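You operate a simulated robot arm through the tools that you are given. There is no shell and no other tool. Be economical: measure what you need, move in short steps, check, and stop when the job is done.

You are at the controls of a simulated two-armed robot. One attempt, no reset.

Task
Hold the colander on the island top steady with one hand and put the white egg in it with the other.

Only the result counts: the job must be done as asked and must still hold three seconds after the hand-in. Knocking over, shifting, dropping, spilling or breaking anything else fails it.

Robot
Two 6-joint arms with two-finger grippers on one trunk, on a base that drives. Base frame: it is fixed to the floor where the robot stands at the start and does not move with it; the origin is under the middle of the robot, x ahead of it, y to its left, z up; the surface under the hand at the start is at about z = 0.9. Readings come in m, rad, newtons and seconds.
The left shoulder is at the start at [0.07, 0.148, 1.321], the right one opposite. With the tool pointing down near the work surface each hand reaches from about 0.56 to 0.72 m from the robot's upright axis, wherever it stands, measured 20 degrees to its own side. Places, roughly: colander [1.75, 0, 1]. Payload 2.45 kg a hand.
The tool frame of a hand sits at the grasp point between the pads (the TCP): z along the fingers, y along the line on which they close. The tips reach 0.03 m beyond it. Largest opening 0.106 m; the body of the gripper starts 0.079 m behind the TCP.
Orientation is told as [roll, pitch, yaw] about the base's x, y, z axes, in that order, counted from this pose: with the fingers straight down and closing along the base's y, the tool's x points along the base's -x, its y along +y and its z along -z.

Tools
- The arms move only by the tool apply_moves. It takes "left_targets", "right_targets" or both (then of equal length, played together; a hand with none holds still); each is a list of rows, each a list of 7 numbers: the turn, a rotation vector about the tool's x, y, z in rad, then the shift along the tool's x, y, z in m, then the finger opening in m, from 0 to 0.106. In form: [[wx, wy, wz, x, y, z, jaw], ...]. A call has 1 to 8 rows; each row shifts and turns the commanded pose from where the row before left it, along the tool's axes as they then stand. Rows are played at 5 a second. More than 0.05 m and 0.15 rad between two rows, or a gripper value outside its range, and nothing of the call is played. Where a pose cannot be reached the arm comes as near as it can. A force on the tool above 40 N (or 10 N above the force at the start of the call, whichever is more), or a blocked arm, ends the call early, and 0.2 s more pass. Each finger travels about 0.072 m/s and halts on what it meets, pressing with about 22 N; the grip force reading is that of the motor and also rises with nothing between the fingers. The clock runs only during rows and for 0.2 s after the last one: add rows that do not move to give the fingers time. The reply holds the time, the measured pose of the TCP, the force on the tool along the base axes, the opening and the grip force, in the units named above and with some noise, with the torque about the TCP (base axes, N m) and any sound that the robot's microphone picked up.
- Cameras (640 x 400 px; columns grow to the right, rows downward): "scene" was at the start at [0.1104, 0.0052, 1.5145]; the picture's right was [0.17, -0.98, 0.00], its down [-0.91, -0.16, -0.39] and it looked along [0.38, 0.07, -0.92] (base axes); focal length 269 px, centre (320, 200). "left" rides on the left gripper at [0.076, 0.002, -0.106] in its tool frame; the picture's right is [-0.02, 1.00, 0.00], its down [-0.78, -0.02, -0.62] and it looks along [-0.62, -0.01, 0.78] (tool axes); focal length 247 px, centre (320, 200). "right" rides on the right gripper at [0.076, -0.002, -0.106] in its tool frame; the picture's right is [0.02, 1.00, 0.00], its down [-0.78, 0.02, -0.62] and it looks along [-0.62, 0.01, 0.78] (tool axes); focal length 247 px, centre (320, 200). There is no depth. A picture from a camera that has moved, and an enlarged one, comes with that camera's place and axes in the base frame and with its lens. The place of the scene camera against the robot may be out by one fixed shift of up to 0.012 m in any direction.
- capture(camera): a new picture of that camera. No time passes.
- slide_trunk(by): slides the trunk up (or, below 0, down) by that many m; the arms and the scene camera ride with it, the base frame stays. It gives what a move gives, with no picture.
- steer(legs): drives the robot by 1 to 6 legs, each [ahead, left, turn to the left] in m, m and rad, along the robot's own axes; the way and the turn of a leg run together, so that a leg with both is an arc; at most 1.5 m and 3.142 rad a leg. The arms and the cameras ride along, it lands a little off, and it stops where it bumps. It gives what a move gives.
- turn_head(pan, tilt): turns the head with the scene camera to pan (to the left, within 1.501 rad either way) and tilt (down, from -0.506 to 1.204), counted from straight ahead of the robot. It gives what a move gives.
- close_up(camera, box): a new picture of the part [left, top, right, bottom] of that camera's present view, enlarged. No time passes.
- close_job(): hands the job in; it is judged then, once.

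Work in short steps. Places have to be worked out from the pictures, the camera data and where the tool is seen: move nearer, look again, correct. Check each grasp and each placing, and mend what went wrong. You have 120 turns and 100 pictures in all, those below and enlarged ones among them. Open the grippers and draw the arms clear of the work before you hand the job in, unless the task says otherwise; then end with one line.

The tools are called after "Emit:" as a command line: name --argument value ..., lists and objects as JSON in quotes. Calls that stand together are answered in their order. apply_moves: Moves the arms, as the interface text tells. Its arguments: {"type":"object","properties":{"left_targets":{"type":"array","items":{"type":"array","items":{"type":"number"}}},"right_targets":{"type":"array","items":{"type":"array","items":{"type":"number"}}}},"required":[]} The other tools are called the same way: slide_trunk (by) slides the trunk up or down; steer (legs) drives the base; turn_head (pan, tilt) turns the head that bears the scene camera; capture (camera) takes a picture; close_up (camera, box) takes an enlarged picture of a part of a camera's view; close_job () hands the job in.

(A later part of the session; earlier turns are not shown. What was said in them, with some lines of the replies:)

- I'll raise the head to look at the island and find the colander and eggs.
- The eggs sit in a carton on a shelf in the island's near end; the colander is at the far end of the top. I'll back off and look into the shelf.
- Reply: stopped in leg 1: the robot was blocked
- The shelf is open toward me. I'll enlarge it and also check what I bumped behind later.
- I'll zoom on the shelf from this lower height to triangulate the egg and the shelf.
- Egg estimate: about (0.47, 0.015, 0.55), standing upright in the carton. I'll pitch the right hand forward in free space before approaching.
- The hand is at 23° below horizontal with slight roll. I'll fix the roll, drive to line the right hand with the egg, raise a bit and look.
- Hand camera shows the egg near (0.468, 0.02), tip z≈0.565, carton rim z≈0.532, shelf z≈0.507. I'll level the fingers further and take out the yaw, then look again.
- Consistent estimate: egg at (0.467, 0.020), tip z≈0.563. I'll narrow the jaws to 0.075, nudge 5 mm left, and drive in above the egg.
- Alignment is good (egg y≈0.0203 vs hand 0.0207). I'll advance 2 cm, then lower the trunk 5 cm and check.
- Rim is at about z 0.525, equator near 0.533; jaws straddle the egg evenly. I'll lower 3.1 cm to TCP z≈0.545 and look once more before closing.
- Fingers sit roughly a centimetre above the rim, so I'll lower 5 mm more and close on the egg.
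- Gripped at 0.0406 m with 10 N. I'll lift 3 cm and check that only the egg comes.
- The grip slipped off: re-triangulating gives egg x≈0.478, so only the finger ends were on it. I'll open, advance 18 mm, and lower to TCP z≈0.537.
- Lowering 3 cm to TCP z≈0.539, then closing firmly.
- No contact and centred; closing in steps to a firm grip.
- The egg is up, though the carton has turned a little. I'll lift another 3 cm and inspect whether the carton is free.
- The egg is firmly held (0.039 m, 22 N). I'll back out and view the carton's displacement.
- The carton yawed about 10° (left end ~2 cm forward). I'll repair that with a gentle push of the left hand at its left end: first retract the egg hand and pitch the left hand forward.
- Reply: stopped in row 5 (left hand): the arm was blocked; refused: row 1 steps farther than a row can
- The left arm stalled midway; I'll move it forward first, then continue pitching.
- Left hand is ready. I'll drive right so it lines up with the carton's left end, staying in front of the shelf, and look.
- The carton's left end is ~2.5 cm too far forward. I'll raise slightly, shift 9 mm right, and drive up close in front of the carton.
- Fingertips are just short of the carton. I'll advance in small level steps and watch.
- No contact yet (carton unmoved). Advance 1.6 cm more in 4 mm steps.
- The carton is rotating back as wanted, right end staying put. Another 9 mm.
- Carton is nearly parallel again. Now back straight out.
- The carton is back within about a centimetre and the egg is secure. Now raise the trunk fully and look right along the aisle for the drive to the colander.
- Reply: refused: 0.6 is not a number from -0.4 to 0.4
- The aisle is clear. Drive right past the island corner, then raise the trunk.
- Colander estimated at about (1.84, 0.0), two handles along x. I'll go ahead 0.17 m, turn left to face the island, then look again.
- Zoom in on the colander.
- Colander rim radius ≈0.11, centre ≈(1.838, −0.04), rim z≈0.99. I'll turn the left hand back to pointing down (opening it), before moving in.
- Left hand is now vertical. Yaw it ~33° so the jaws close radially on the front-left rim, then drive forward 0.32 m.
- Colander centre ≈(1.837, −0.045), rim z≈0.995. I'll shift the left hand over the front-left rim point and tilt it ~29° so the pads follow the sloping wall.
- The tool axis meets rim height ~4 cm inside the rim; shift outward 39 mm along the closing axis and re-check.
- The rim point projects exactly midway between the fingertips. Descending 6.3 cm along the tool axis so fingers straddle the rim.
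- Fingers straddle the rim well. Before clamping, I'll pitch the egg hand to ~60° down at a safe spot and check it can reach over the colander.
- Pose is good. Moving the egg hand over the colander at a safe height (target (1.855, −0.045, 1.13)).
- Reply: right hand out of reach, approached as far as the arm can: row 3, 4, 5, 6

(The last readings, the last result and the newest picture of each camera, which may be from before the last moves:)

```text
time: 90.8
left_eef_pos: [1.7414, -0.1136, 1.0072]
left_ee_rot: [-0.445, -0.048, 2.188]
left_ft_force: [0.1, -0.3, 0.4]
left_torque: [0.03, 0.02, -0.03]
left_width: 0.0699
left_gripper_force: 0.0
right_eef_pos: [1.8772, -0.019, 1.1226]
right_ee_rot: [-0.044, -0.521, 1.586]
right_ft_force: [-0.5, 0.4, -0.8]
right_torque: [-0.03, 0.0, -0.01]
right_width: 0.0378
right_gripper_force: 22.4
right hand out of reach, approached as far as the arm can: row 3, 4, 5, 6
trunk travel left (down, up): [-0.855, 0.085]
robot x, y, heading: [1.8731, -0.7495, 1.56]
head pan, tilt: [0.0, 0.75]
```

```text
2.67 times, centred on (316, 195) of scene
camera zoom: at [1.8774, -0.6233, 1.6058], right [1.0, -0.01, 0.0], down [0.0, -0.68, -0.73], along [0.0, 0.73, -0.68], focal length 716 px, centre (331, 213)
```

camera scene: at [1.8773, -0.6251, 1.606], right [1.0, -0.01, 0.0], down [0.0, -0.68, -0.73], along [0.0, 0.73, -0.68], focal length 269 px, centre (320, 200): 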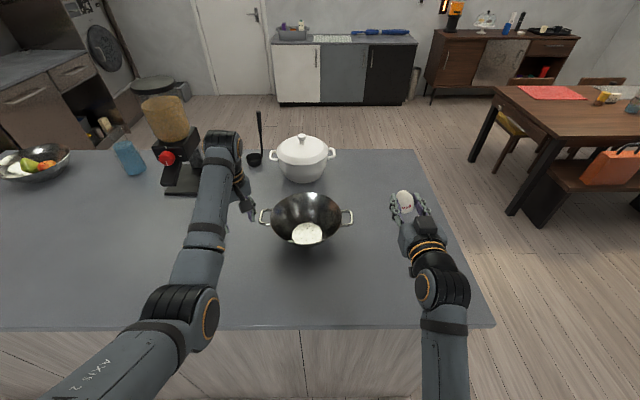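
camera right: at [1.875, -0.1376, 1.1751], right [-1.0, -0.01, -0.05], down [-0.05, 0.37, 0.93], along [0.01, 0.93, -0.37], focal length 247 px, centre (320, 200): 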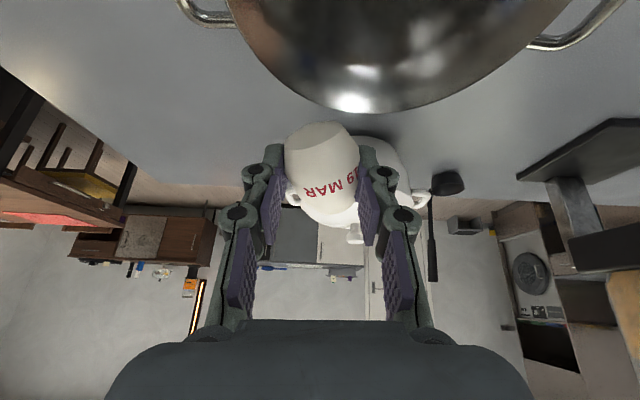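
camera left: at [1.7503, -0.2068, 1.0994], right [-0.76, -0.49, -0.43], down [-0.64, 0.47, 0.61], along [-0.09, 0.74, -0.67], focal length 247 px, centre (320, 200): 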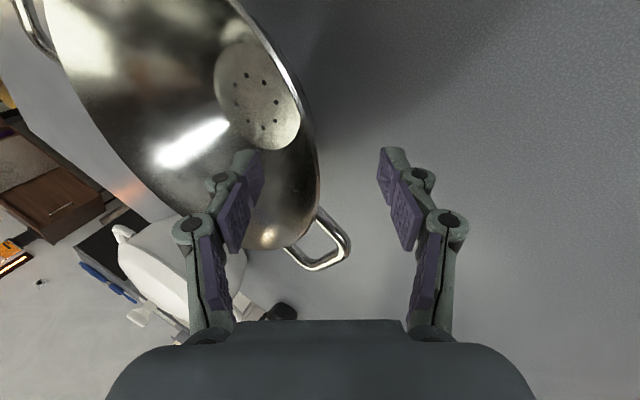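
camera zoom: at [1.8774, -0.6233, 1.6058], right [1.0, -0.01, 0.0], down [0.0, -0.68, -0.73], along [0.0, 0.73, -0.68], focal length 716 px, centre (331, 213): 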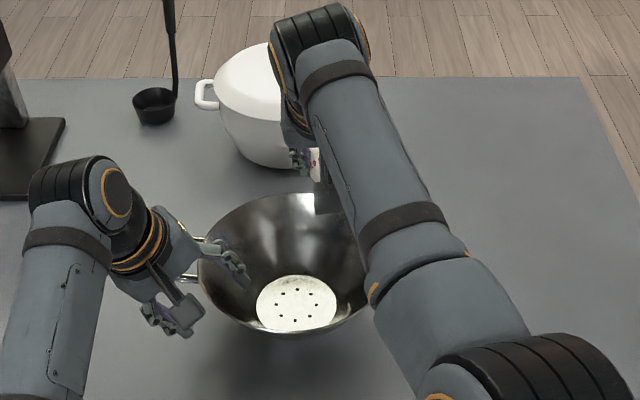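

The arm stopped ~2 cm short laterally. I'll lower 5 cm (still above the rim) and see whether it gets nearer.

Emit:
apply_moves --right_targets '[[0, 0, 0, 0.0124, 0, 0.0217, 0.015], [0, 0, 0, 0.0124, 0, 0.0217, 0.015], [0, 0, 0, 0, 0, 0, 0.015]]'

Emit:
capture --camera "right"

```text
time: 91.6
left_eef_pos: [1.7412, -0.1135, 1.0081]
left_ee_rot: [-0.447, -0.049, 2.189]
left_ft_force: [0.9, 0.5, -0.1]
left_torque: [0.0, 0.01, 0.0]
left_width: 0.07
left_gripper_force: 0.1
right_eef_pos: [1.8814, -0.0186, 1.0711]
right_ee_rot: [-0.047, -0.522, 1.587]
right_ft_force: [0.4, -0.1, -0.3]
right_torque: [-0.03, -0.01, -0.01]
right_width: 0.0377
right_gripper_force: 22.0
trunk travel left (down, up): [-0.855, 0.085]
robot x, y, heading: [1.8741, -0.7518, 1.564]
head pan, tilt: [0.0, 0.75]
```

```text
38 pictures are left
camera right: at [1.8791, -0.1377, 1.1229], right [-1.0, -0.01, -0.05], down [-0.05, 0.37, 0.93], along [0.01, 0.93, -0.37], focal length 247 px, centre (320, 200)
```

right: 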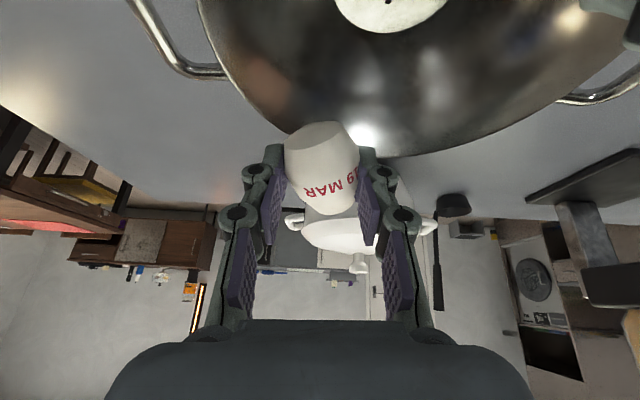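

The right shoulder seems limited inward, so I'll lift both hands clear and shift the base 6 cm to the left (−x).

Emit:
apply_moves --right_targets '[[0, 0, 0, -0.0124, 0, -0.0217, 0.015], [0, 0, 0, -0.0124, 0, -0.0217, 0.015], [0, 0, 0, 0, 0, 0, 0.015], [0, 0, 0, 0, 0, 0, 0.015]]' --left_targets '[[0, 0, 0, 0, 0, -0.022, 0.07], [0, 0, 0, 0, 0, -0.022, 0.07], [0, 0, 0, 0, 0, -0.022, 0.07], [0, 0, 0, 0, 0, 0, 0.07]]'

Emit:
steer --legs '[[0, 0.06, 0.005]]'

Emit:
capture --camera "left"

Emit:
capture --camera "scene"

```text
time: 92.6
left_eef_pos: [1.7202, -0.1309, 1.0663]
left_ee_rot: [-0.446, -0.048, 2.189]
left_ft_force: [-0.6, -0.7, 0.0]
left_torque: [-0.05, -0.01, -0.03]
left_width: 0.0699
left_gripper_force: 0.0
right_eef_pos: [1.8782, -0.018, 1.1204]
right_ee_rot: [-0.048, -0.52, 1.584]
right_ft_force: [-0.4, -0.3, -1.8]
right_torque: [-0.02, 0.02, -0.03]
right_width: 0.0376
right_gripper_force: 21.6
trunk travel left (down, up): [-0.855, 0.085]
robot x, y, heading: [1.8727, -0.751, 1.565]
head pan, tilt: [0.0, 0.75]
```

```text
time: 93.5
left_eef_pos: [1.6645, -0.1309, 1.0681]
left_ee_rot: [-0.442, -0.051, 2.191]
left_ft_force: [1.3, -0.7, 0.1]
left_torque: [0.01, 0.04, 0.01]
left_width: 0.07
left_gripper_force: 0.0
right_eef_pos: [1.8229, -0.0177, 1.1198]
right_ee_rot: [-0.042, -0.519, 1.585]
right_ft_force: [1.0, -0.8, 0.4]
right_torque: [0.01, 0.05, 0.04]
right_width: 0.0378
right_gripper_force: 21.9
trunk travel left (down, up): [-0.855, 0.085]
robot x, y, heading: [1.8098, -0.7535, 1.57]
head pan, tilt: [0.0, 0.75]
```

```text
37 pictures are left
camera left: at [1.6748, -0.2256, 1.1595], right [-0.76, -0.49, -0.43], down [-0.64, 0.47, 0.61], along [-0.1, 0.74, -0.67], focal length 247 px, centre (320, 200)
```

left: 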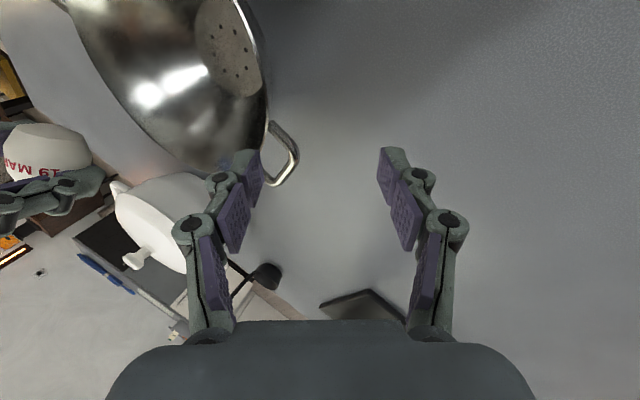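

```text
36 pictures are left
camera scene: at [1.826, -0.6226, 1.6058], right [1.0, 0.0, -0.01], down [-0.01, -0.68, -0.73], along [0.0, 0.73, -0.68], focal length 269 px, centre (320, 200)
```

scene: 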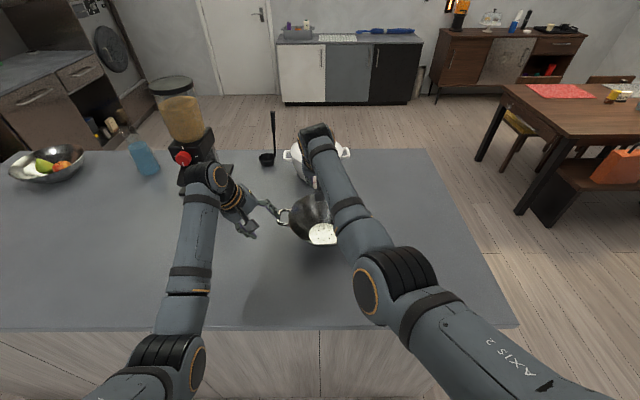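

Now bring the left hand back over its rim point and the egg hand over the colander centre.

Emit:
apply_moves --left_targets '[[0, 0, 0, 0.0155, -0.0212, 0.0099, 0.07], [0, 0, 0, 0.0155, -0.0212, 0.0099, 0.07], [0, 0, 0, 0, 0, 0, 0.07]]' --right_targets '[[0, 0, 0, 0, -0.022, 0, 0.015], [0, 0, 0, 0, -0.022, 0, 0.015], [0, 0, 0, 0, 0, 0, 0.015]]'

Emit:
capture --camera "left"

Emit:
capture --camera "right"

```text
time: 94.3
left_eef_pos: [1.7122, -0.1294, 1.0642]
left_ee_rot: [-0.45, -0.047, 2.191]
left_ft_force: [-0.4, -0.3, 0.3]
left_torque: [-0.02, -0.07, -0.05]
left_width: 0.07
left_gripper_force: 0.1
right_eef_pos: [1.8582, -0.0195, 1.1217]
right_ee_rot: [-0.052, -0.52, 1.59]
right_ft_force: [-0.4, 0.4, 0.0]
right_torque: [0.03, -0.06, -0.02]
right_width: 0.0378
right_gripper_force: 22.6
trunk travel left (down, up): [-0.855, 0.085]
robot x, y, heading: [1.8143, -0.7521, 1.564]
head pan, tilt: [0.0, 0.75]
```

```text
35 pictures are left
camera left: at [1.7215, -0.223, 1.1571], right [-0.76, -0.49, -0.43], down [-0.65, 0.47, 0.6], along [-0.09, 0.74, -0.67], focal length 247 px, centre (320, 200)
```

left: 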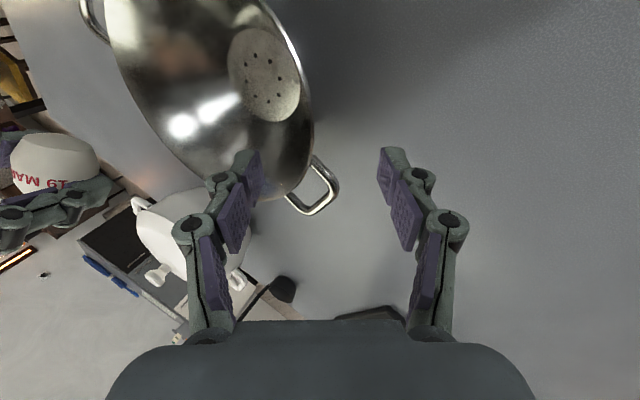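

```text
34 pictures are left
camera right: at [1.8569, -0.1379, 1.174], right [-1.0, -0.01, -0.05], down [-0.06, 0.37, 0.93], along [0.01, 0.93, -0.37], focal length 247 px, centre (320, 200)
```

right: 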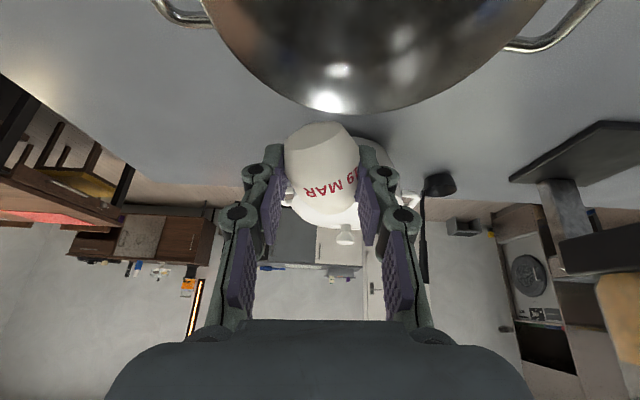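

Fine corrections: left 6 mm inward then descend to straddle the rim; right hand 15 mm left and 3 cm back.

Emit:
apply_moves --left_targets '[[0, 0, 0, 0.0056, -0.0062, 0, 0.07], [0, 0, 0, 0, 0, 0.022, 0.07], [0, 0, 0, 0, 0, 0.022, 0.07], [0, 0, 0, 0, 0, 0.022, 0.07], [0, 0, 0, 0, 0, 0, 0.07]]' --right_targets '[[0, 0, 0, 0.013, 0.0075, -0.0075, 0.015], [0, 0, 0, 0.013, 0.0075, -0.0075, 0.015], [0, 0, 0, 0, 0, 0, 0.015], [0, 0, 0, 0, 0, 0, 0.015], [0, 0, 0, 0, 0, 0, 0.015]]'

Emit:
capture --camera "left"

Emit:
close_up --camera "scene" --box '[220, 140, 412, 270]'

```text
time: 95.5
left_eef_pos: [1.7443, -0.1134, 1.008]
left_ee_rot: [-0.446, -0.047, 2.19]
left_ft_force: [-0.5, 0.5, -0.5]
left_torque: [0.01, 0.01, -0.01]
left_width: 0.0699
left_gripper_force: 0.1
right_eef_pos: [1.8666, -0.0395, 1.1238]
right_ee_rot: [-0.07, -0.532, 1.578]
right_ft_force: [-0.4, -0.2, -0.8]
right_torque: [0.06, -0.01, -0.02]
right_width: 0.0377
right_gripper_force: 21.9
right hand out of reach, approached as far as the arm can: row 2
trunk travel left (down, up): [-0.855, 0.085]
robot x, y, heading: [1.8152, -0.7528, 1.568]
head pan, tilt: [0.0, 0.75]
```

```text
33 pictures are left
camera left: at [1.7543, -0.2064, 1.0998], right [-0.76, -0.49, -0.43], down [-0.65, 0.47, 0.6], along [-0.1, 0.74, -0.67], focal length 247 px, centre (320, 200)
```

left: 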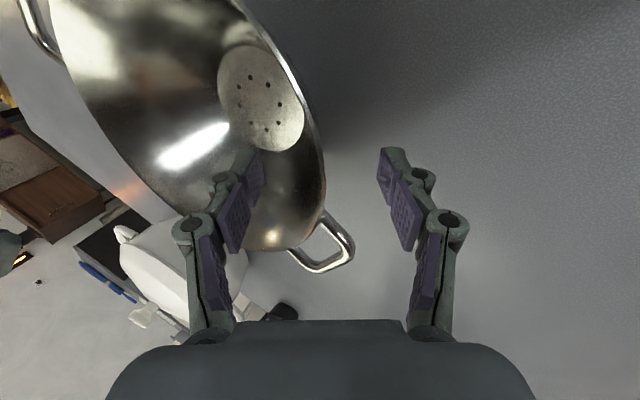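

```text
3.08 times, centred on (316, 205) of scene
camera zoom: at [1.8171, -0.6228, 1.6058], right [1.0, 0.0, 0.0], down [0.0, -0.68, -0.73], along [0.0, 0.73, -0.68], focal length 827 px, centre (332, 185)
```

zoom: 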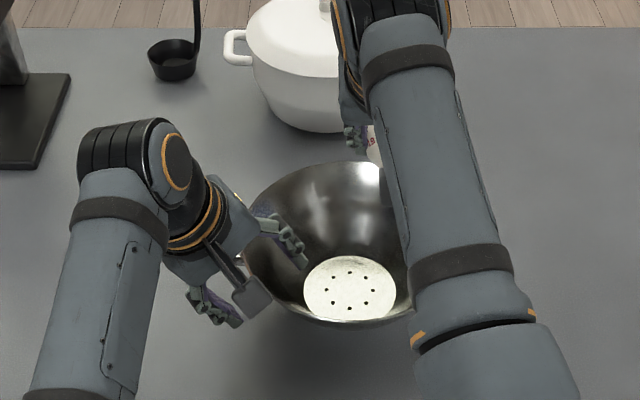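

The rim is centred between the left fingers. Closing the left hand on the rim gently.

Emit:
apply_moves --left_targets '[[0, 0, 0, 0, 0, 0, 0.05], [0, 0, 0, 0, 0, 0, 0.035], [0, 0, 0, 0, 0, 0, 0.022], [0, 0, 0, 0, 0, 0, 0.012], [0, 0, 0, 0, 0, 0, 0.005], [0, 0, 0, 0, 0, 0, 0.0], [0, 0, 0, 0, 0, 0, 0.0]]'

Emit:
capture --camera "left"

Emit:
close_up --camera "scene" --box '[220, 140, 412, 270]'

```text
time: 97.1
left_eef_pos: [1.7454, -0.1125, 1.0082]
left_ee_rot: [-0.447, -0.051, 2.192]
left_ft_force: [-0.6, 1.2, 0.7]
left_torque: [0.3, -0.25, 0.19]
left_width: 0.0085
left_gripper_force: 22.0
right_eef_pos: [1.8689, -0.0416, 1.1194]
right_ee_rot: [-0.069, -0.523, 1.578]
right_ft_force: [0.4, -0.4, 0.5]
right_torque: [0.0, -0.02, 0.01]
right_width: 0.0378
right_gripper_force: 21.9
trunk travel left (down, up): [-0.855, 0.085]
robot x, y, heading: [1.8171, -0.7523, 1.57]
head pan, tilt: [0.0, 0.75]
```

```text
31 pictures are left
camera left: at [1.7543, -0.2061, 1.1002], right [-0.76, -0.49, -0.43], down [-0.65, 0.47, 0.6], along [-0.1, 0.74, -0.67], focal length 247 px, centre (320, 200)
```

left: 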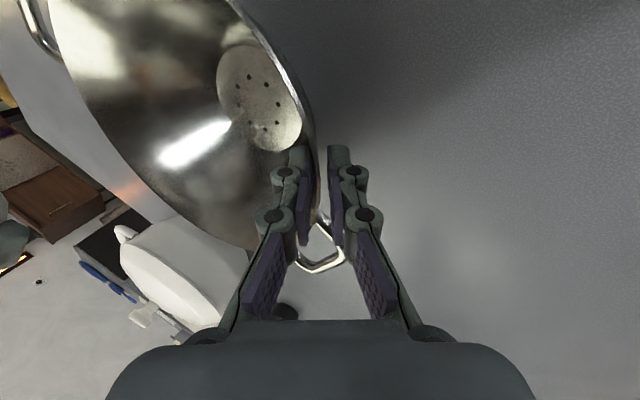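

```text
3.08 times, centred on (316, 205) of scene
camera zoom: at [1.8174, -0.6224, 1.6058], right [1.0, 0.0, 0.0], down [0.0, -0.68, -0.73], along [0.0, 0.73, -0.68], focal length 827 px, centre (332, 185)
```

zoom: 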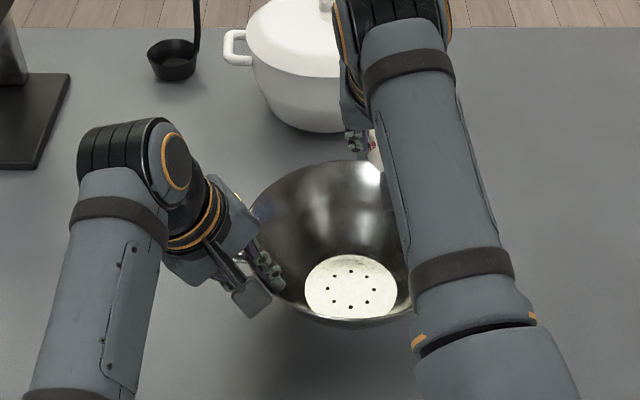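

The left hand now holds the rim (22 N, 8.5 mm), colander unmoved. Lower the egg hand 8 cm and check.

Emit:
apply_moves --right_targets '[[0, 0, 0, 0.0099, 0, 0.0174, 0.015], [0, 0, 0, 0.0099, 0, 0.0174, 0.015], [0, 0, 0, 0.0099, 0, 0.0174, 0.015], [0, 0, 0, 0.0099, 0, 0.0174, 0.015], [0, 0, 0, 0, 0, 0, 0.015]]'

Emit:
capture --camera "right"

Emit:
capture --camera "left"

```text
time: 98.3
left_eef_pos: [1.745, -0.1113, 1.0072]
left_ee_rot: [-0.447, -0.047, 2.19]
left_ft_force: [-1.3, 0.8, 1.2]
left_torque: [0.28, -0.26, 0.2]
left_width: 0.0083
left_gripper_force: 21.9
right_eef_pos: [1.8621, -0.0387, 1.0453]
right_ee_rot: [-0.061, -0.531, 1.582]
right_ft_force: [-0.7, 0.2, -0.8]
right_torque: [0.02, -0.02, 0.02]
right_width: 0.038
right_gripper_force: 22.0
trunk travel left (down, up): [-0.855, 0.085]
robot x, y, heading: [1.8132, -0.7541, 1.566]
head pan, tilt: [0.0, 0.75]
```

```text
29 pictures are left
camera right: at [1.8592, -0.1578, 1.097], right [-1.0, 0.0, -0.06], down [-0.06, 0.36, 0.93], along [0.02, 0.93, -0.36], focal length 247 px, centre (320, 200)
```

right: 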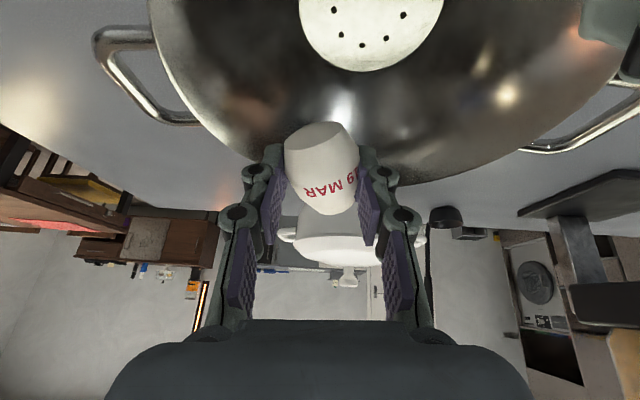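

```text
28 pictures are left
camera left: at [1.7543, -0.2063, 1.0999], right [-0.76, -0.49, -0.43], down [-0.65, 0.47, 0.6], along [-0.1, 0.74, -0.67], focal length 247 px, centre (320, 200)
```

left: 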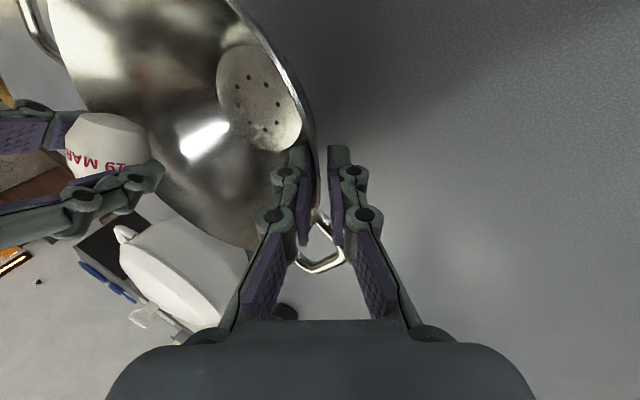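

Egg hand is ~2.5 cm right of the colander centre. Shift 1 cm toward centre and lower 4 cm.

Emit:
apply_moves --right_targets '[[0, 0, 0, 0, 0.008, 0, 0.015], [0, 0, 0, 0, 0.007, 0, 0.015], [0, 0, 0, 0.0099, 0, 0.0174, 0.015], [0, 0, 0, 0.0099, 0, 0.0174, 0.015], [0, 0, 0, 0, 0, 0, 0.015]]'

Emit:
capture --camera "right"

Emit:
capture --camera "left"

```text
time: 99.5
left_eef_pos: [1.7449, -0.1121, 1.0076]
left_ee_rot: [-0.448, -0.048, 2.19]
left_ft_force: [-0.8, 0.9, 1.2]
left_torque: [0.23, -0.21, 0.18]
left_width: 0.0084
left_gripper_force: 21.7
right_eef_pos: [1.8479, -0.0423, 0.9981]
right_ee_rot: [-0.057, -0.522, 1.584]
right_ft_force: [-0.6, 0.5, -0.5]
right_torque: [0.0, -0.01, 0.0]
right_width: 0.0379
right_gripper_force: 22.0
trunk travel left (down, up): [-0.855, 0.085]
robot x, y, heading: [1.8125, -0.7524, 1.565]
head pan, tilt: [0.0, 0.75]
```

```text
27 pictures are left
camera right: at [1.8463, -0.1608, 1.0505], right [-1.0, 0.0, -0.06], down [-0.06, 0.37, 0.93], along [0.02, 0.93, -0.37], focal length 247 px, centre (320, 200)
```

right: 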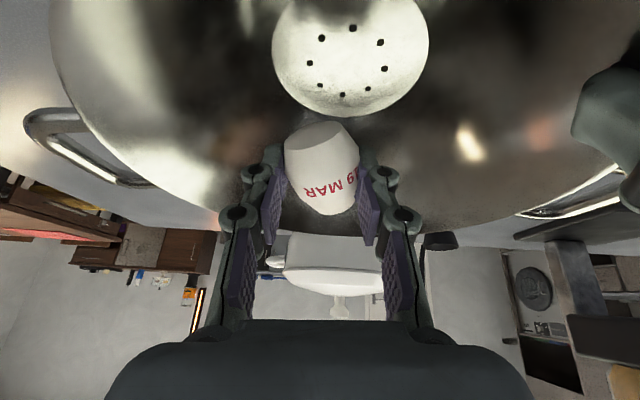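

```text
26 pictures are left
camera left: at [1.7544, -0.2063, 1.1], right [-0.76, -0.49, -0.43], down [-0.65, 0.47, 0.6], along [-0.1, 0.74, -0.67], focal length 247 px, centre (320, 200)
```

left: 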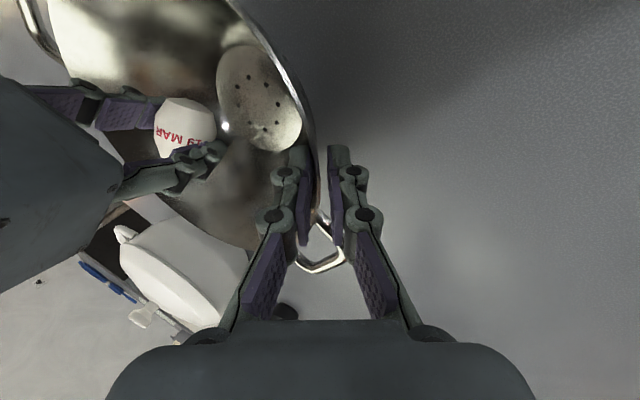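

Well centred. Pitch a little steeper (for camera clearance over the front rim) while lowering 3 cm.

Emit:
apply_moves --right_targets '[[0, 0.07, 0, 0, 0, 0, 0.015], [0, 0.07, 0, 0, 0, 0, 0.015], [0, 0, 0, 0.0054, 0, 0.0139, 0.015], [0, 0, 0, 0.0054, 0, 0.0139, 0.015], [0, 0, 0, 0, 0, 0, 0.015]]'

Emit:
capture --camera "right"

Emit:
close_up --camera "scene" --box '[220, 140, 412, 270]'

Emit:
close_up --camera "left" --box '[0, 0, 360, 225]'

```text
time: 100.7
left_eef_pos: [1.7445, -0.1129, 1.0074]
left_ee_rot: [-0.448, -0.047, 2.19]
left_ft_force: [-1.3, -0.5, 1.1]
left_torque: [0.2, -0.27, 0.03]
left_width: 0.0083
left_gripper_force: 21.6
right_eef_pos: [1.8426, -0.05, 0.9727]
right_ee_rot: [-0.044, -0.381, 1.581]
right_ft_force: [-0.4, 0.4, -1.2]
right_torque: [0.0, 0.01, -0.01]
right_width: 0.0378
right_gripper_force: 21.9
right hand out of reach, approached as far as the arm can: row 4
trunk travel left (down, up): [-0.855, 0.085]
robot x, y, heading: [1.8157, -0.7533, 1.569]
head pan, tilt: [0.0, 0.75]
```

```text
25 pictures are left
camera right: at [1.8411, -0.1602, 1.0406], right [-1.0, -0.01, -0.05], down [-0.05, 0.5, 0.87], along [0.01, 0.87, -0.5], focal length 247 px, centre (320, 200)
```

right: 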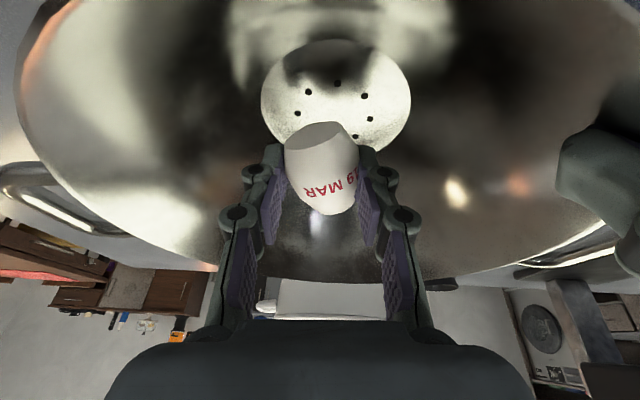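

```text
3.08 times, centred on (316, 205) of scene
camera zoom: at [1.8173, -0.6229, 1.6058], right [1.0, 0.0, 0.0], down [0.0, -0.68, -0.73], along [0.0, 0.73, -0.68], focal length 827 px, centre (332, 185)
```

zoom: 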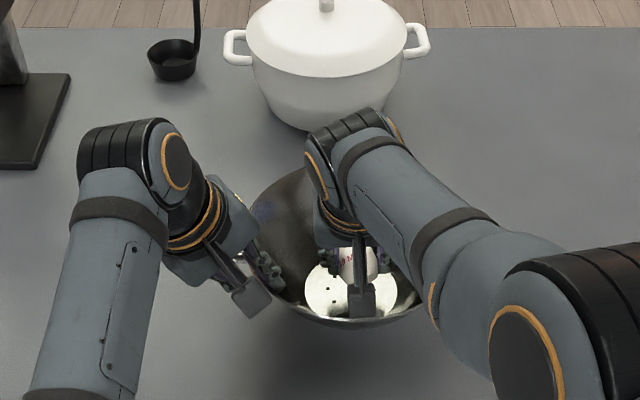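

```text
1.78 times, centred on (180, 112) of left
camera zoom: at [1.7542, -0.2065, 1.1001], right [-0.76, -0.49, -0.43], down [-0.65, 0.47, 0.6], along [-0.1, 0.74, -0.67], focal length 439 px, centre (569, 356)
```

zoom: 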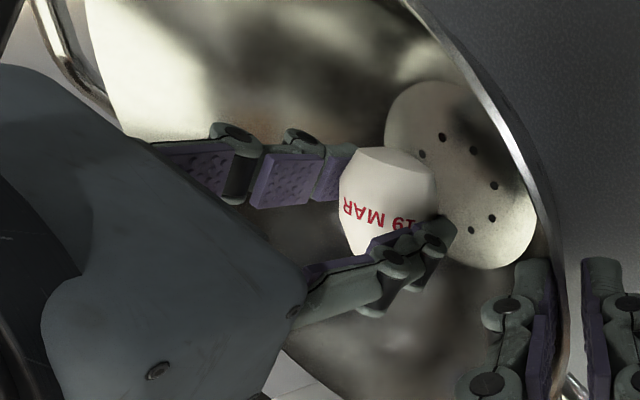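

The egg is deep inside over the colander floor. Lower ~15 mm more, watching forces.

Emit:
apply_moves --right_targets '[[0, 0, 0, 0.0028, 0, 0.007, 0.015], [0, 0, 0, 0.0028, 0, 0.007, 0.015], [0, 0, 0, 0, 0, 0, 0.015]]'

Emit:
close_up --camera "left" --box '[0, 0, 360, 225]'

```text
time: 101.5
left_eef_pos: [1.7446, -0.1131, 1.0073]
left_ee_rot: [-0.447, -0.047, 2.191]
left_ft_force: [-1.7, -0.5, 1.4]
left_torque: [0.18, -0.29, 0.06]
left_width: 0.0085
left_gripper_force: 21.5
right_eef_pos: [1.8461, -0.0522, 0.9583]
right_ee_rot: [-0.046, -0.381, 1.582]
right_ft_force: [1.1, 0.0, -0.5]
right_torque: [-0.01, -0.04, 0.01]
right_width: 0.0377
right_gripper_force: 21.7
right hand out of reach, approached as far as the arm can: row 2
trunk travel left (down, up): [-0.855, 0.085]
robot x, y, heading: [1.8124, -0.7551, 1.57]
head pan, tilt: [0.0, 0.75]
```

```text
1.78 times, centred on (180, 112) of left
camera zoom: at [1.7542, -0.2065, 1.1001], right [-0.76, -0.49, -0.43], down [-0.65, 0.47, 0.6], along [-0.1, 0.74, -0.67], focal length 439 px, centre (569, 356)
```

zoom: 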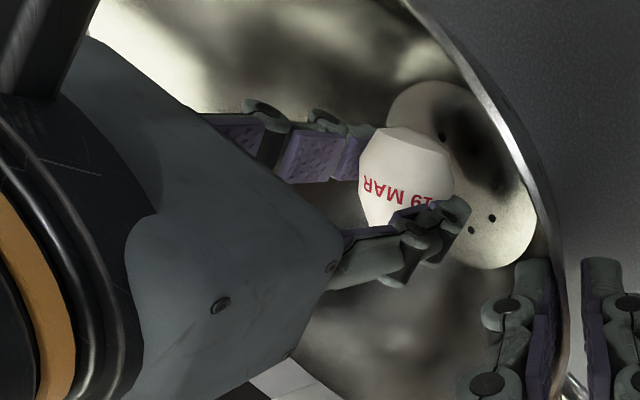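

One more small lowering (8 mm).

Emit:
apply_moves --right_targets '[[0, 0, 0, 0.003, 0, 0.0074, 0.015], [0, 0, 0, 0, 0, 0, 0.015]]'

Emit:
close_up --camera "left" --box '[0, 0, 360, 225]'

```text
time: 102.1
left_eef_pos: [1.7447, -0.1124, 1.0083]
left_ee_rot: [-0.445, -0.046, 2.191]
left_ft_force: [-0.8, -0.9, 2.1]
left_torque: [0.18, -0.29, 0.02]
left_width: 0.0083
left_gripper_force: 21.9
right_eef_pos: [1.8477, -0.0554, 0.9506]
right_ee_rot: [-0.047, -0.384, 1.582]
right_ft_force: [-0.5, 0.8, 0.0]
right_torque: [0.0, -0.02, -0.01]
right_width: 0.0379
right_gripper_force: 22.1
trunk travel left (down, up): [-0.855, 0.085]
robot x, y, heading: [1.8144, -0.7481, 1.568]
head pan, tilt: [0.0, 0.75]
```

```text
1.78 times, centred on (180, 112) of left
camera zoom: at [1.7543, -0.2065, 1.1001], right [-0.76, -0.49, -0.43], down [-0.65, 0.47, 0.6], along [-0.1, 0.74, -0.67], focal length 439 px, centre (569, 356)
```

zoom: 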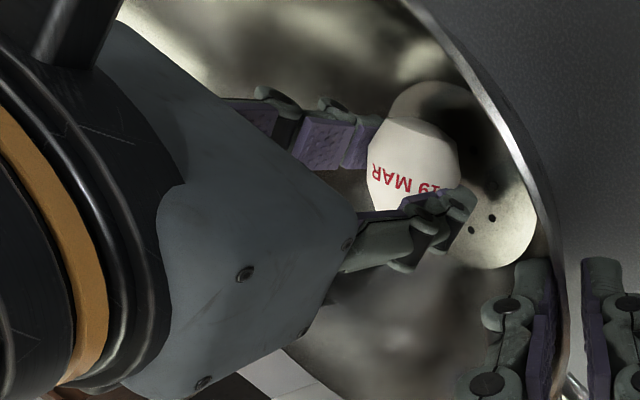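

Low enough with the left hand still holding. Open the right fingers gradually to release the egg.

Emit:
apply_moves --right_targets '[[0, 0, 0, 0, 0, 0, 0.038], [0, 0, 0, 0, 0, 0, 0.044], [0, 0, 0, 0, 0, 0, 0.05], [0, 0, 0, 0, 0, 0, 0.058], [0, 0, 0, 0, 0, 0, 0.058], [0, 0, 0, 0, 0, 0, 0.058]]'

Emit:
close_up --camera "left" --box '[0, 0, 360, 225]'

Emit:
capture --camera "right"

```text
time: 103.5
left_eef_pos: [1.744, -0.1127, 1.0078]
left_ee_rot: [-0.446, -0.048, 2.191]
left_ft_force: [0.1, 0.1, 1.8]
left_torque: [0.18, -0.25, 0.04]
left_width: 0.0084
left_gripper_force: 22.0
right_eef_pos: [1.8483, -0.0553, 0.951]
right_ee_rot: [-0.046, -0.381, 1.581]
right_ft_force: [0.3, 1.5, -0.5]
right_torque: [0.0, 0.05, -0.03]
right_width: 0.058
right_gripper_force: 0.1
trunk travel left (down, up): [-0.855, 0.085]
robot x, y, heading: [1.8147, -0.7495, 1.563]
head pan, tilt: [0.0, 0.75]
```

```text
1.78 times, centred on (180, 112) of left
camera zoom: at [1.7543, -0.2065, 1.1001], right [-0.76, -0.49, -0.43], down [-0.65, 0.47, 0.6], along [-0.1, 0.74, -0.67], focal length 439 px, centre (569, 356)
```

zoom: 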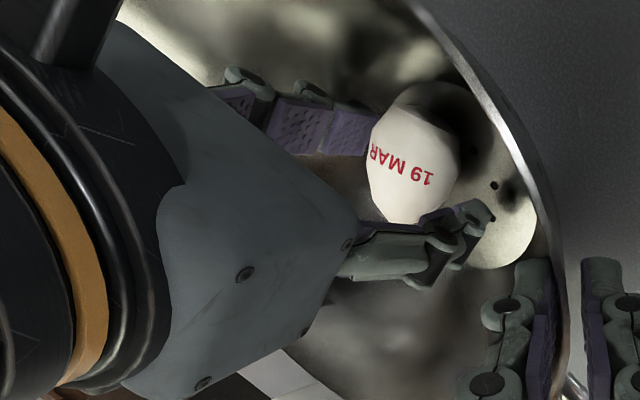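

```text
19 pictures are left
camera right: at [1.8465, -0.1651, 1.019], right [-1.0, -0.01, -0.05], down [-0.05, 0.5, 0.87], along [0.01, 0.87, -0.5], focal length 247 px, centre (320, 200)
```

right: 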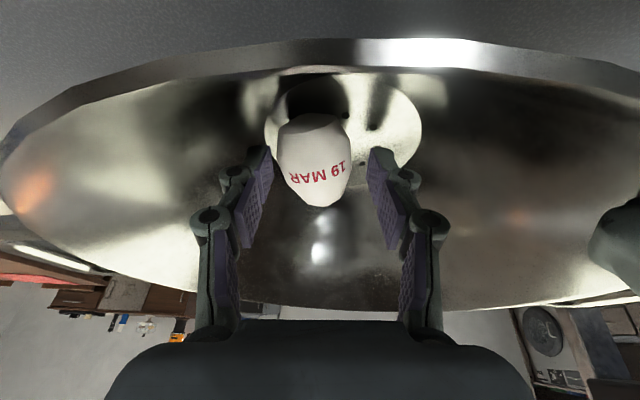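

The egg is resting on the colander floor. Centre the fingers on it slightly, then withdraw up along the tool axis.

Emit:
apply_moves --right_targets '[[0, 0, 0, 0, -0.004, 0, 0.064], [0, 0, 0, 0, 0, -0.012, 0.064], [0, 0, 0, 0, 0, -0.02, 0.064], [0, 0, 0, 0, 0, -0.03, 0.064], [0, 0, 0, 0, 0, -0.03, 0.064], [0, 0, 0, 0, 0, -0.03, 0.064], [0, 0, 0, 0, 0, 0, 0.064]]'

Emit:
capture --camera "right"

```text
time: 105.3
left_eef_pos: [1.7449, -0.113, 1.0075]
left_ee_rot: [-0.447, -0.05, 2.192]
left_ft_force: [-1.3, -0.5, 0.9]
left_torque: [0.15, -0.21, 0.07]
left_width: 0.0082
left_gripper_force: 21.9
right_eef_pos: [1.8993, -0.0738, 1.0643]
right_ee_rot: [-0.099, -0.402, 1.556]
right_ft_force: [-0.6, 1.1, -0.4]
right_torque: [0.01, -0.03, 0.0]
right_width: 0.0637
right_gripper_force: 0.1
right hand out of reach, approached as far as the arm can: row 6
trunk travel left (down, up): [-0.855, 0.085]
robot x, y, heading: [1.8171, -0.7497, 1.562]
head pan, tilt: [0.0, 0.75]
stopped in row 7 (right hand): the arm was blocked; the commanded pose is now the measured one
```

```text
18 pictures are left
camera right: at [1.8887, -0.1861, 1.1305], right [-0.99, 0.03, -0.1], down [-0.07, 0.48, 0.87], along [0.08, 0.88, -0.48], focal length 247 px, centre (320, 200)
```

right: 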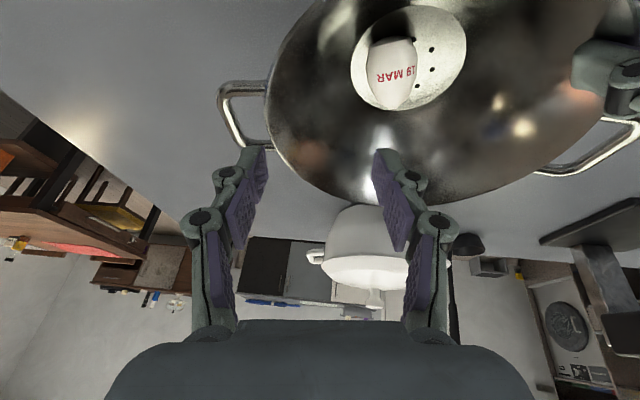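

The egg lies on the colander floor and the hand is above the rim. Move the right hand away to the right.

Emit:
apply_moves --right_targets '[[0, 0, 0, -0.004, -0.03, -0.012, 0.064], [0, 0, 0, -0.004, -0.04, -0.009, 0.064], [0, 0, 0, -0.004, -0.04, -0.009, 0.064], [0, 0, 0, 0, -0.04, 0, 0.064], [0, 0, 0, 0, -0.04, 0, 0.064], [0, 0, 0, 0, 0, 0, 0.064]]'

Emit:
close_up --camera "scene" --box '[220, 130, 430, 270]'

Emit:
capture --camera "left"

```text
time: 106.7
left_eef_pos: [1.7449, -0.113, 1.0078]
left_ee_rot: [-0.449, -0.045, 2.19]
left_ft_force: [0.5, -0.6, 0.7]
left_torque: [0.16, -0.46, -0.11]
left_width: 0.0082
left_gripper_force: 22.1
right_eef_pos: [2.0791, -0.0843, 1.1086]
right_ee_rot: [-0.094, -0.398, 1.561]
right_ft_force: [-0.8, 0.4, -0.5]
right_torque: [-0.01, 0.01, -0.01]
right_width: 0.0642
right_gripper_force: 0.0
trunk travel left (down, up): [-0.855, 0.085]
robot x, y, heading: [1.8114, -0.7499, 1.57]
head pan, tilt: [0.0, 0.75]
```

```text
2.86 times, centred on (325, 200) of scene
camera zoom: at [1.8165, -0.6224, 1.6058], right [1.0, 0.0, 0.0], down [0.0, -0.68, -0.73], along [0.0, 0.73, -0.68], focal length 768 px, centre (306, 200)
```

zoom: 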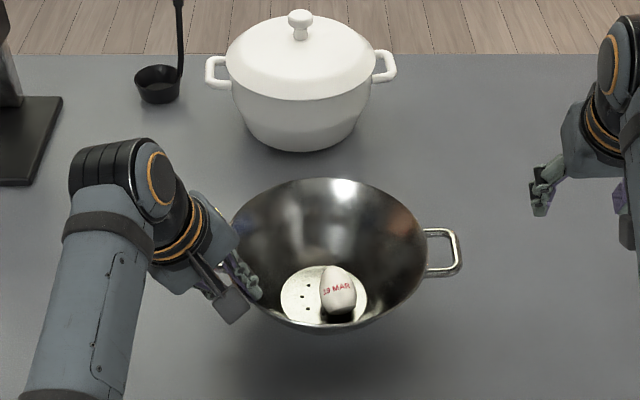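

```text
16 pictures are left
camera left: at [1.754, -0.2063, 1.1], right [-0.76, -0.49, -0.43], down [-0.65, 0.47, 0.6], along [-0.09, 0.74, -0.67], focal length 247 px, centre (320, 200)
```

left: 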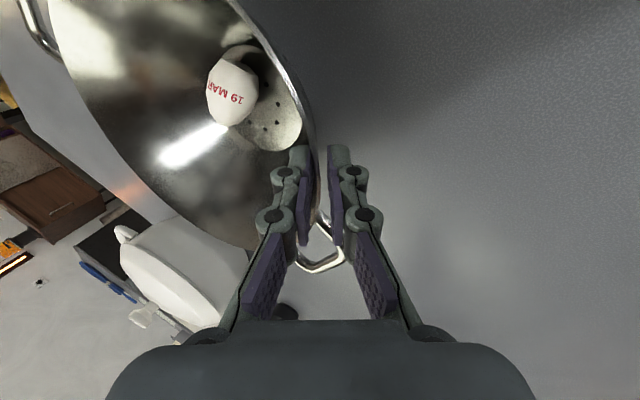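

Egg rests in the colander, still held. Release the left hand slowly and withdraw along its axis.

Emit:
apply_moves --left_targets '[[0, 0, 0, 0, 0, 0, 0.012], [0, 0, 0, 0, 0, 0, 0.02], [0, 0, 0, 0, 0, 0, 0.035], [0, 0, 0, 0, 0, 0, 0.05], [0, 0, 0, 0, 0, 0, 0.065], [0, 0, 0, 0, 0, 0, 0.065]]'

Emit:
capture --camera "left"

```text
time: 108.1
left_eef_pos: [1.7453, -0.1126, 1.0079]
left_ee_rot: [-0.448, -0.048, 2.191]
left_ft_force: [0.0, 0.2, 0.6]
left_torque: [0.02, -0.02, 0.01]
left_width: 0.065
left_gripper_force: 0.0
right_eef_pos: [2.0789, -0.084, 1.1101]
right_ee_rot: [-0.093, -0.397, 1.559]
right_ft_force: [0.2, -0.2, 0.0]
right_torque: [0.02, 0.01, -0.01]
right_width: 0.0639
right_gripper_force: 0.1
trunk travel left (down, up): [-0.855, 0.085]
robot x, y, heading: [1.8088, -0.7513, 1.571]
head pan, tilt: [0.0, 0.75]
```

```text
15 pictures are left
camera left: at [1.7546, -0.2063, 1.1], right [-0.76, -0.49, -0.43], down [-0.64, 0.47, 0.6], along [-0.1, 0.74, -0.67], focal length 247 px, centre (320, 200)
```

left: 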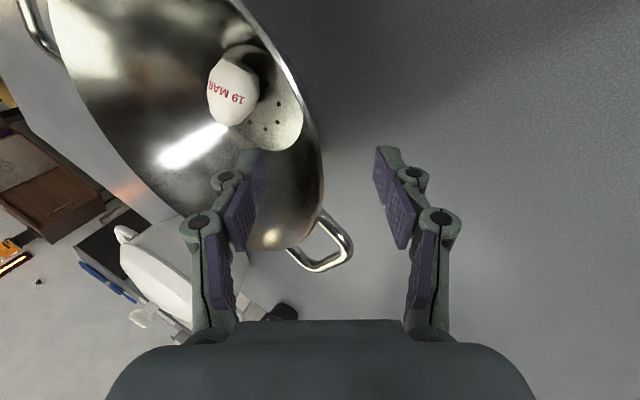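

Released cleanly; withdraw the left hand up along its axis, then back the robot off.

Emit:
apply_moves --left_targets '[[0, 0, 0, 0, 0, -0.025, 0.065], [0, 0, 0, 0, 0, -0.025, 0.065], [0, 0, 0, 0, 0, -0.025, 0.065], [0, 0, 0, 0, 0, -0.025, 0.065], [0, 0, 0, 0, 0, 0, 0.065]]'

Emit:
steer --legs '[[-0.2, 0, 0]]'

Emit:
capture --camera "scene"

Emit:
close_up --camera "scene" --box '[240, 110, 400, 210]'

```text
time: 109.3
left_eef_pos: [1.712, -0.1411, 1.0977]
left_ee_rot: [-0.447, -0.047, 2.191]
left_ft_force: [0.3, -0.4, -0.6]
left_torque: [-0.01, -0.04, 0.02]
left_width: 0.0652
left_gripper_force: 0.3
right_eef_pos: [2.0786, -0.0855, 1.1095]
right_ee_rot: [-0.093, -0.397, 1.559]
right_ft_force: [0.8, -0.3, 0.2]
right_torque: [0.02, -0.02, 0.02]
right_width: 0.0639
right_gripper_force: 0.1
trunk travel left (down, up): [-0.855, 0.085]
robot x, y, heading: [1.8125, -0.7501, 1.564]
head pan, tilt: [0.0, 0.75]
```

```text
time: 110.9
left_eef_pos: [1.7114, -0.3379, 1.0957]
left_ee_rot: [-0.445, -0.045, 2.192]
left_ft_force: [0.3, 0.4, -0.8]
left_torque: [-0.03, 0.02, -0.02]
left_width: 0.065
left_gripper_force: 0.1
right_eef_pos: [2.0774, -0.2799, 1.107]
right_ee_rot: [-0.092, -0.395, 1.564]
right_ft_force: [0.4, 0.4, 0.3]
right_torque: [-0.04, 0.02, 0.02]
right_width: 0.0642
right_gripper_force: 0.0
trunk travel left (down, up): [-0.855, 0.085]
robot x, y, heading: [1.8095, -0.9498, 1.57]
head pan, tilt: [0.0, 0.75]
```

```text
14 pictures are left
camera scene: at [1.8169, -0.8173, 1.6054], right [1.0, 0.0, 0.0], down [0.0, -0.68, -0.73], along [0.0, 0.73, -0.68], focal length 269 px, centre (320, 200)
```

scene: 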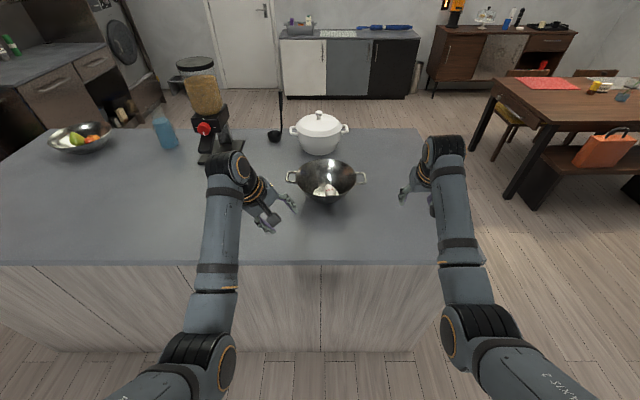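

```text
4.00 times, centred on (320, 160) of scene
camera zoom: at [1.8169, -0.8173, 1.6054], right [1.0, 0.0, 0.0], down [0.0, -0.68, -0.73], along [0.0, 0.73, -0.68], focal length 1075 px, centre (320, 360)
```

zoom: 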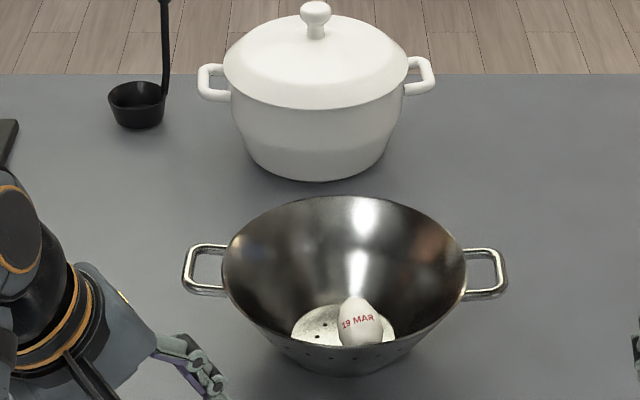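

The egg rests in the upright colander, nothing nearby has moved, and both arms are clear. Handing in.

Emit:
close_job

```text
The job is handed in.
```

The white egg is in the colander: the left hand held the rim while the right hand set the egg inside, and both hands are now released and clear. Taking the egg out turned its carton about 10°; I pushed it back to within roughly a centimetre of where it stood, and nothing else appears to have moved.
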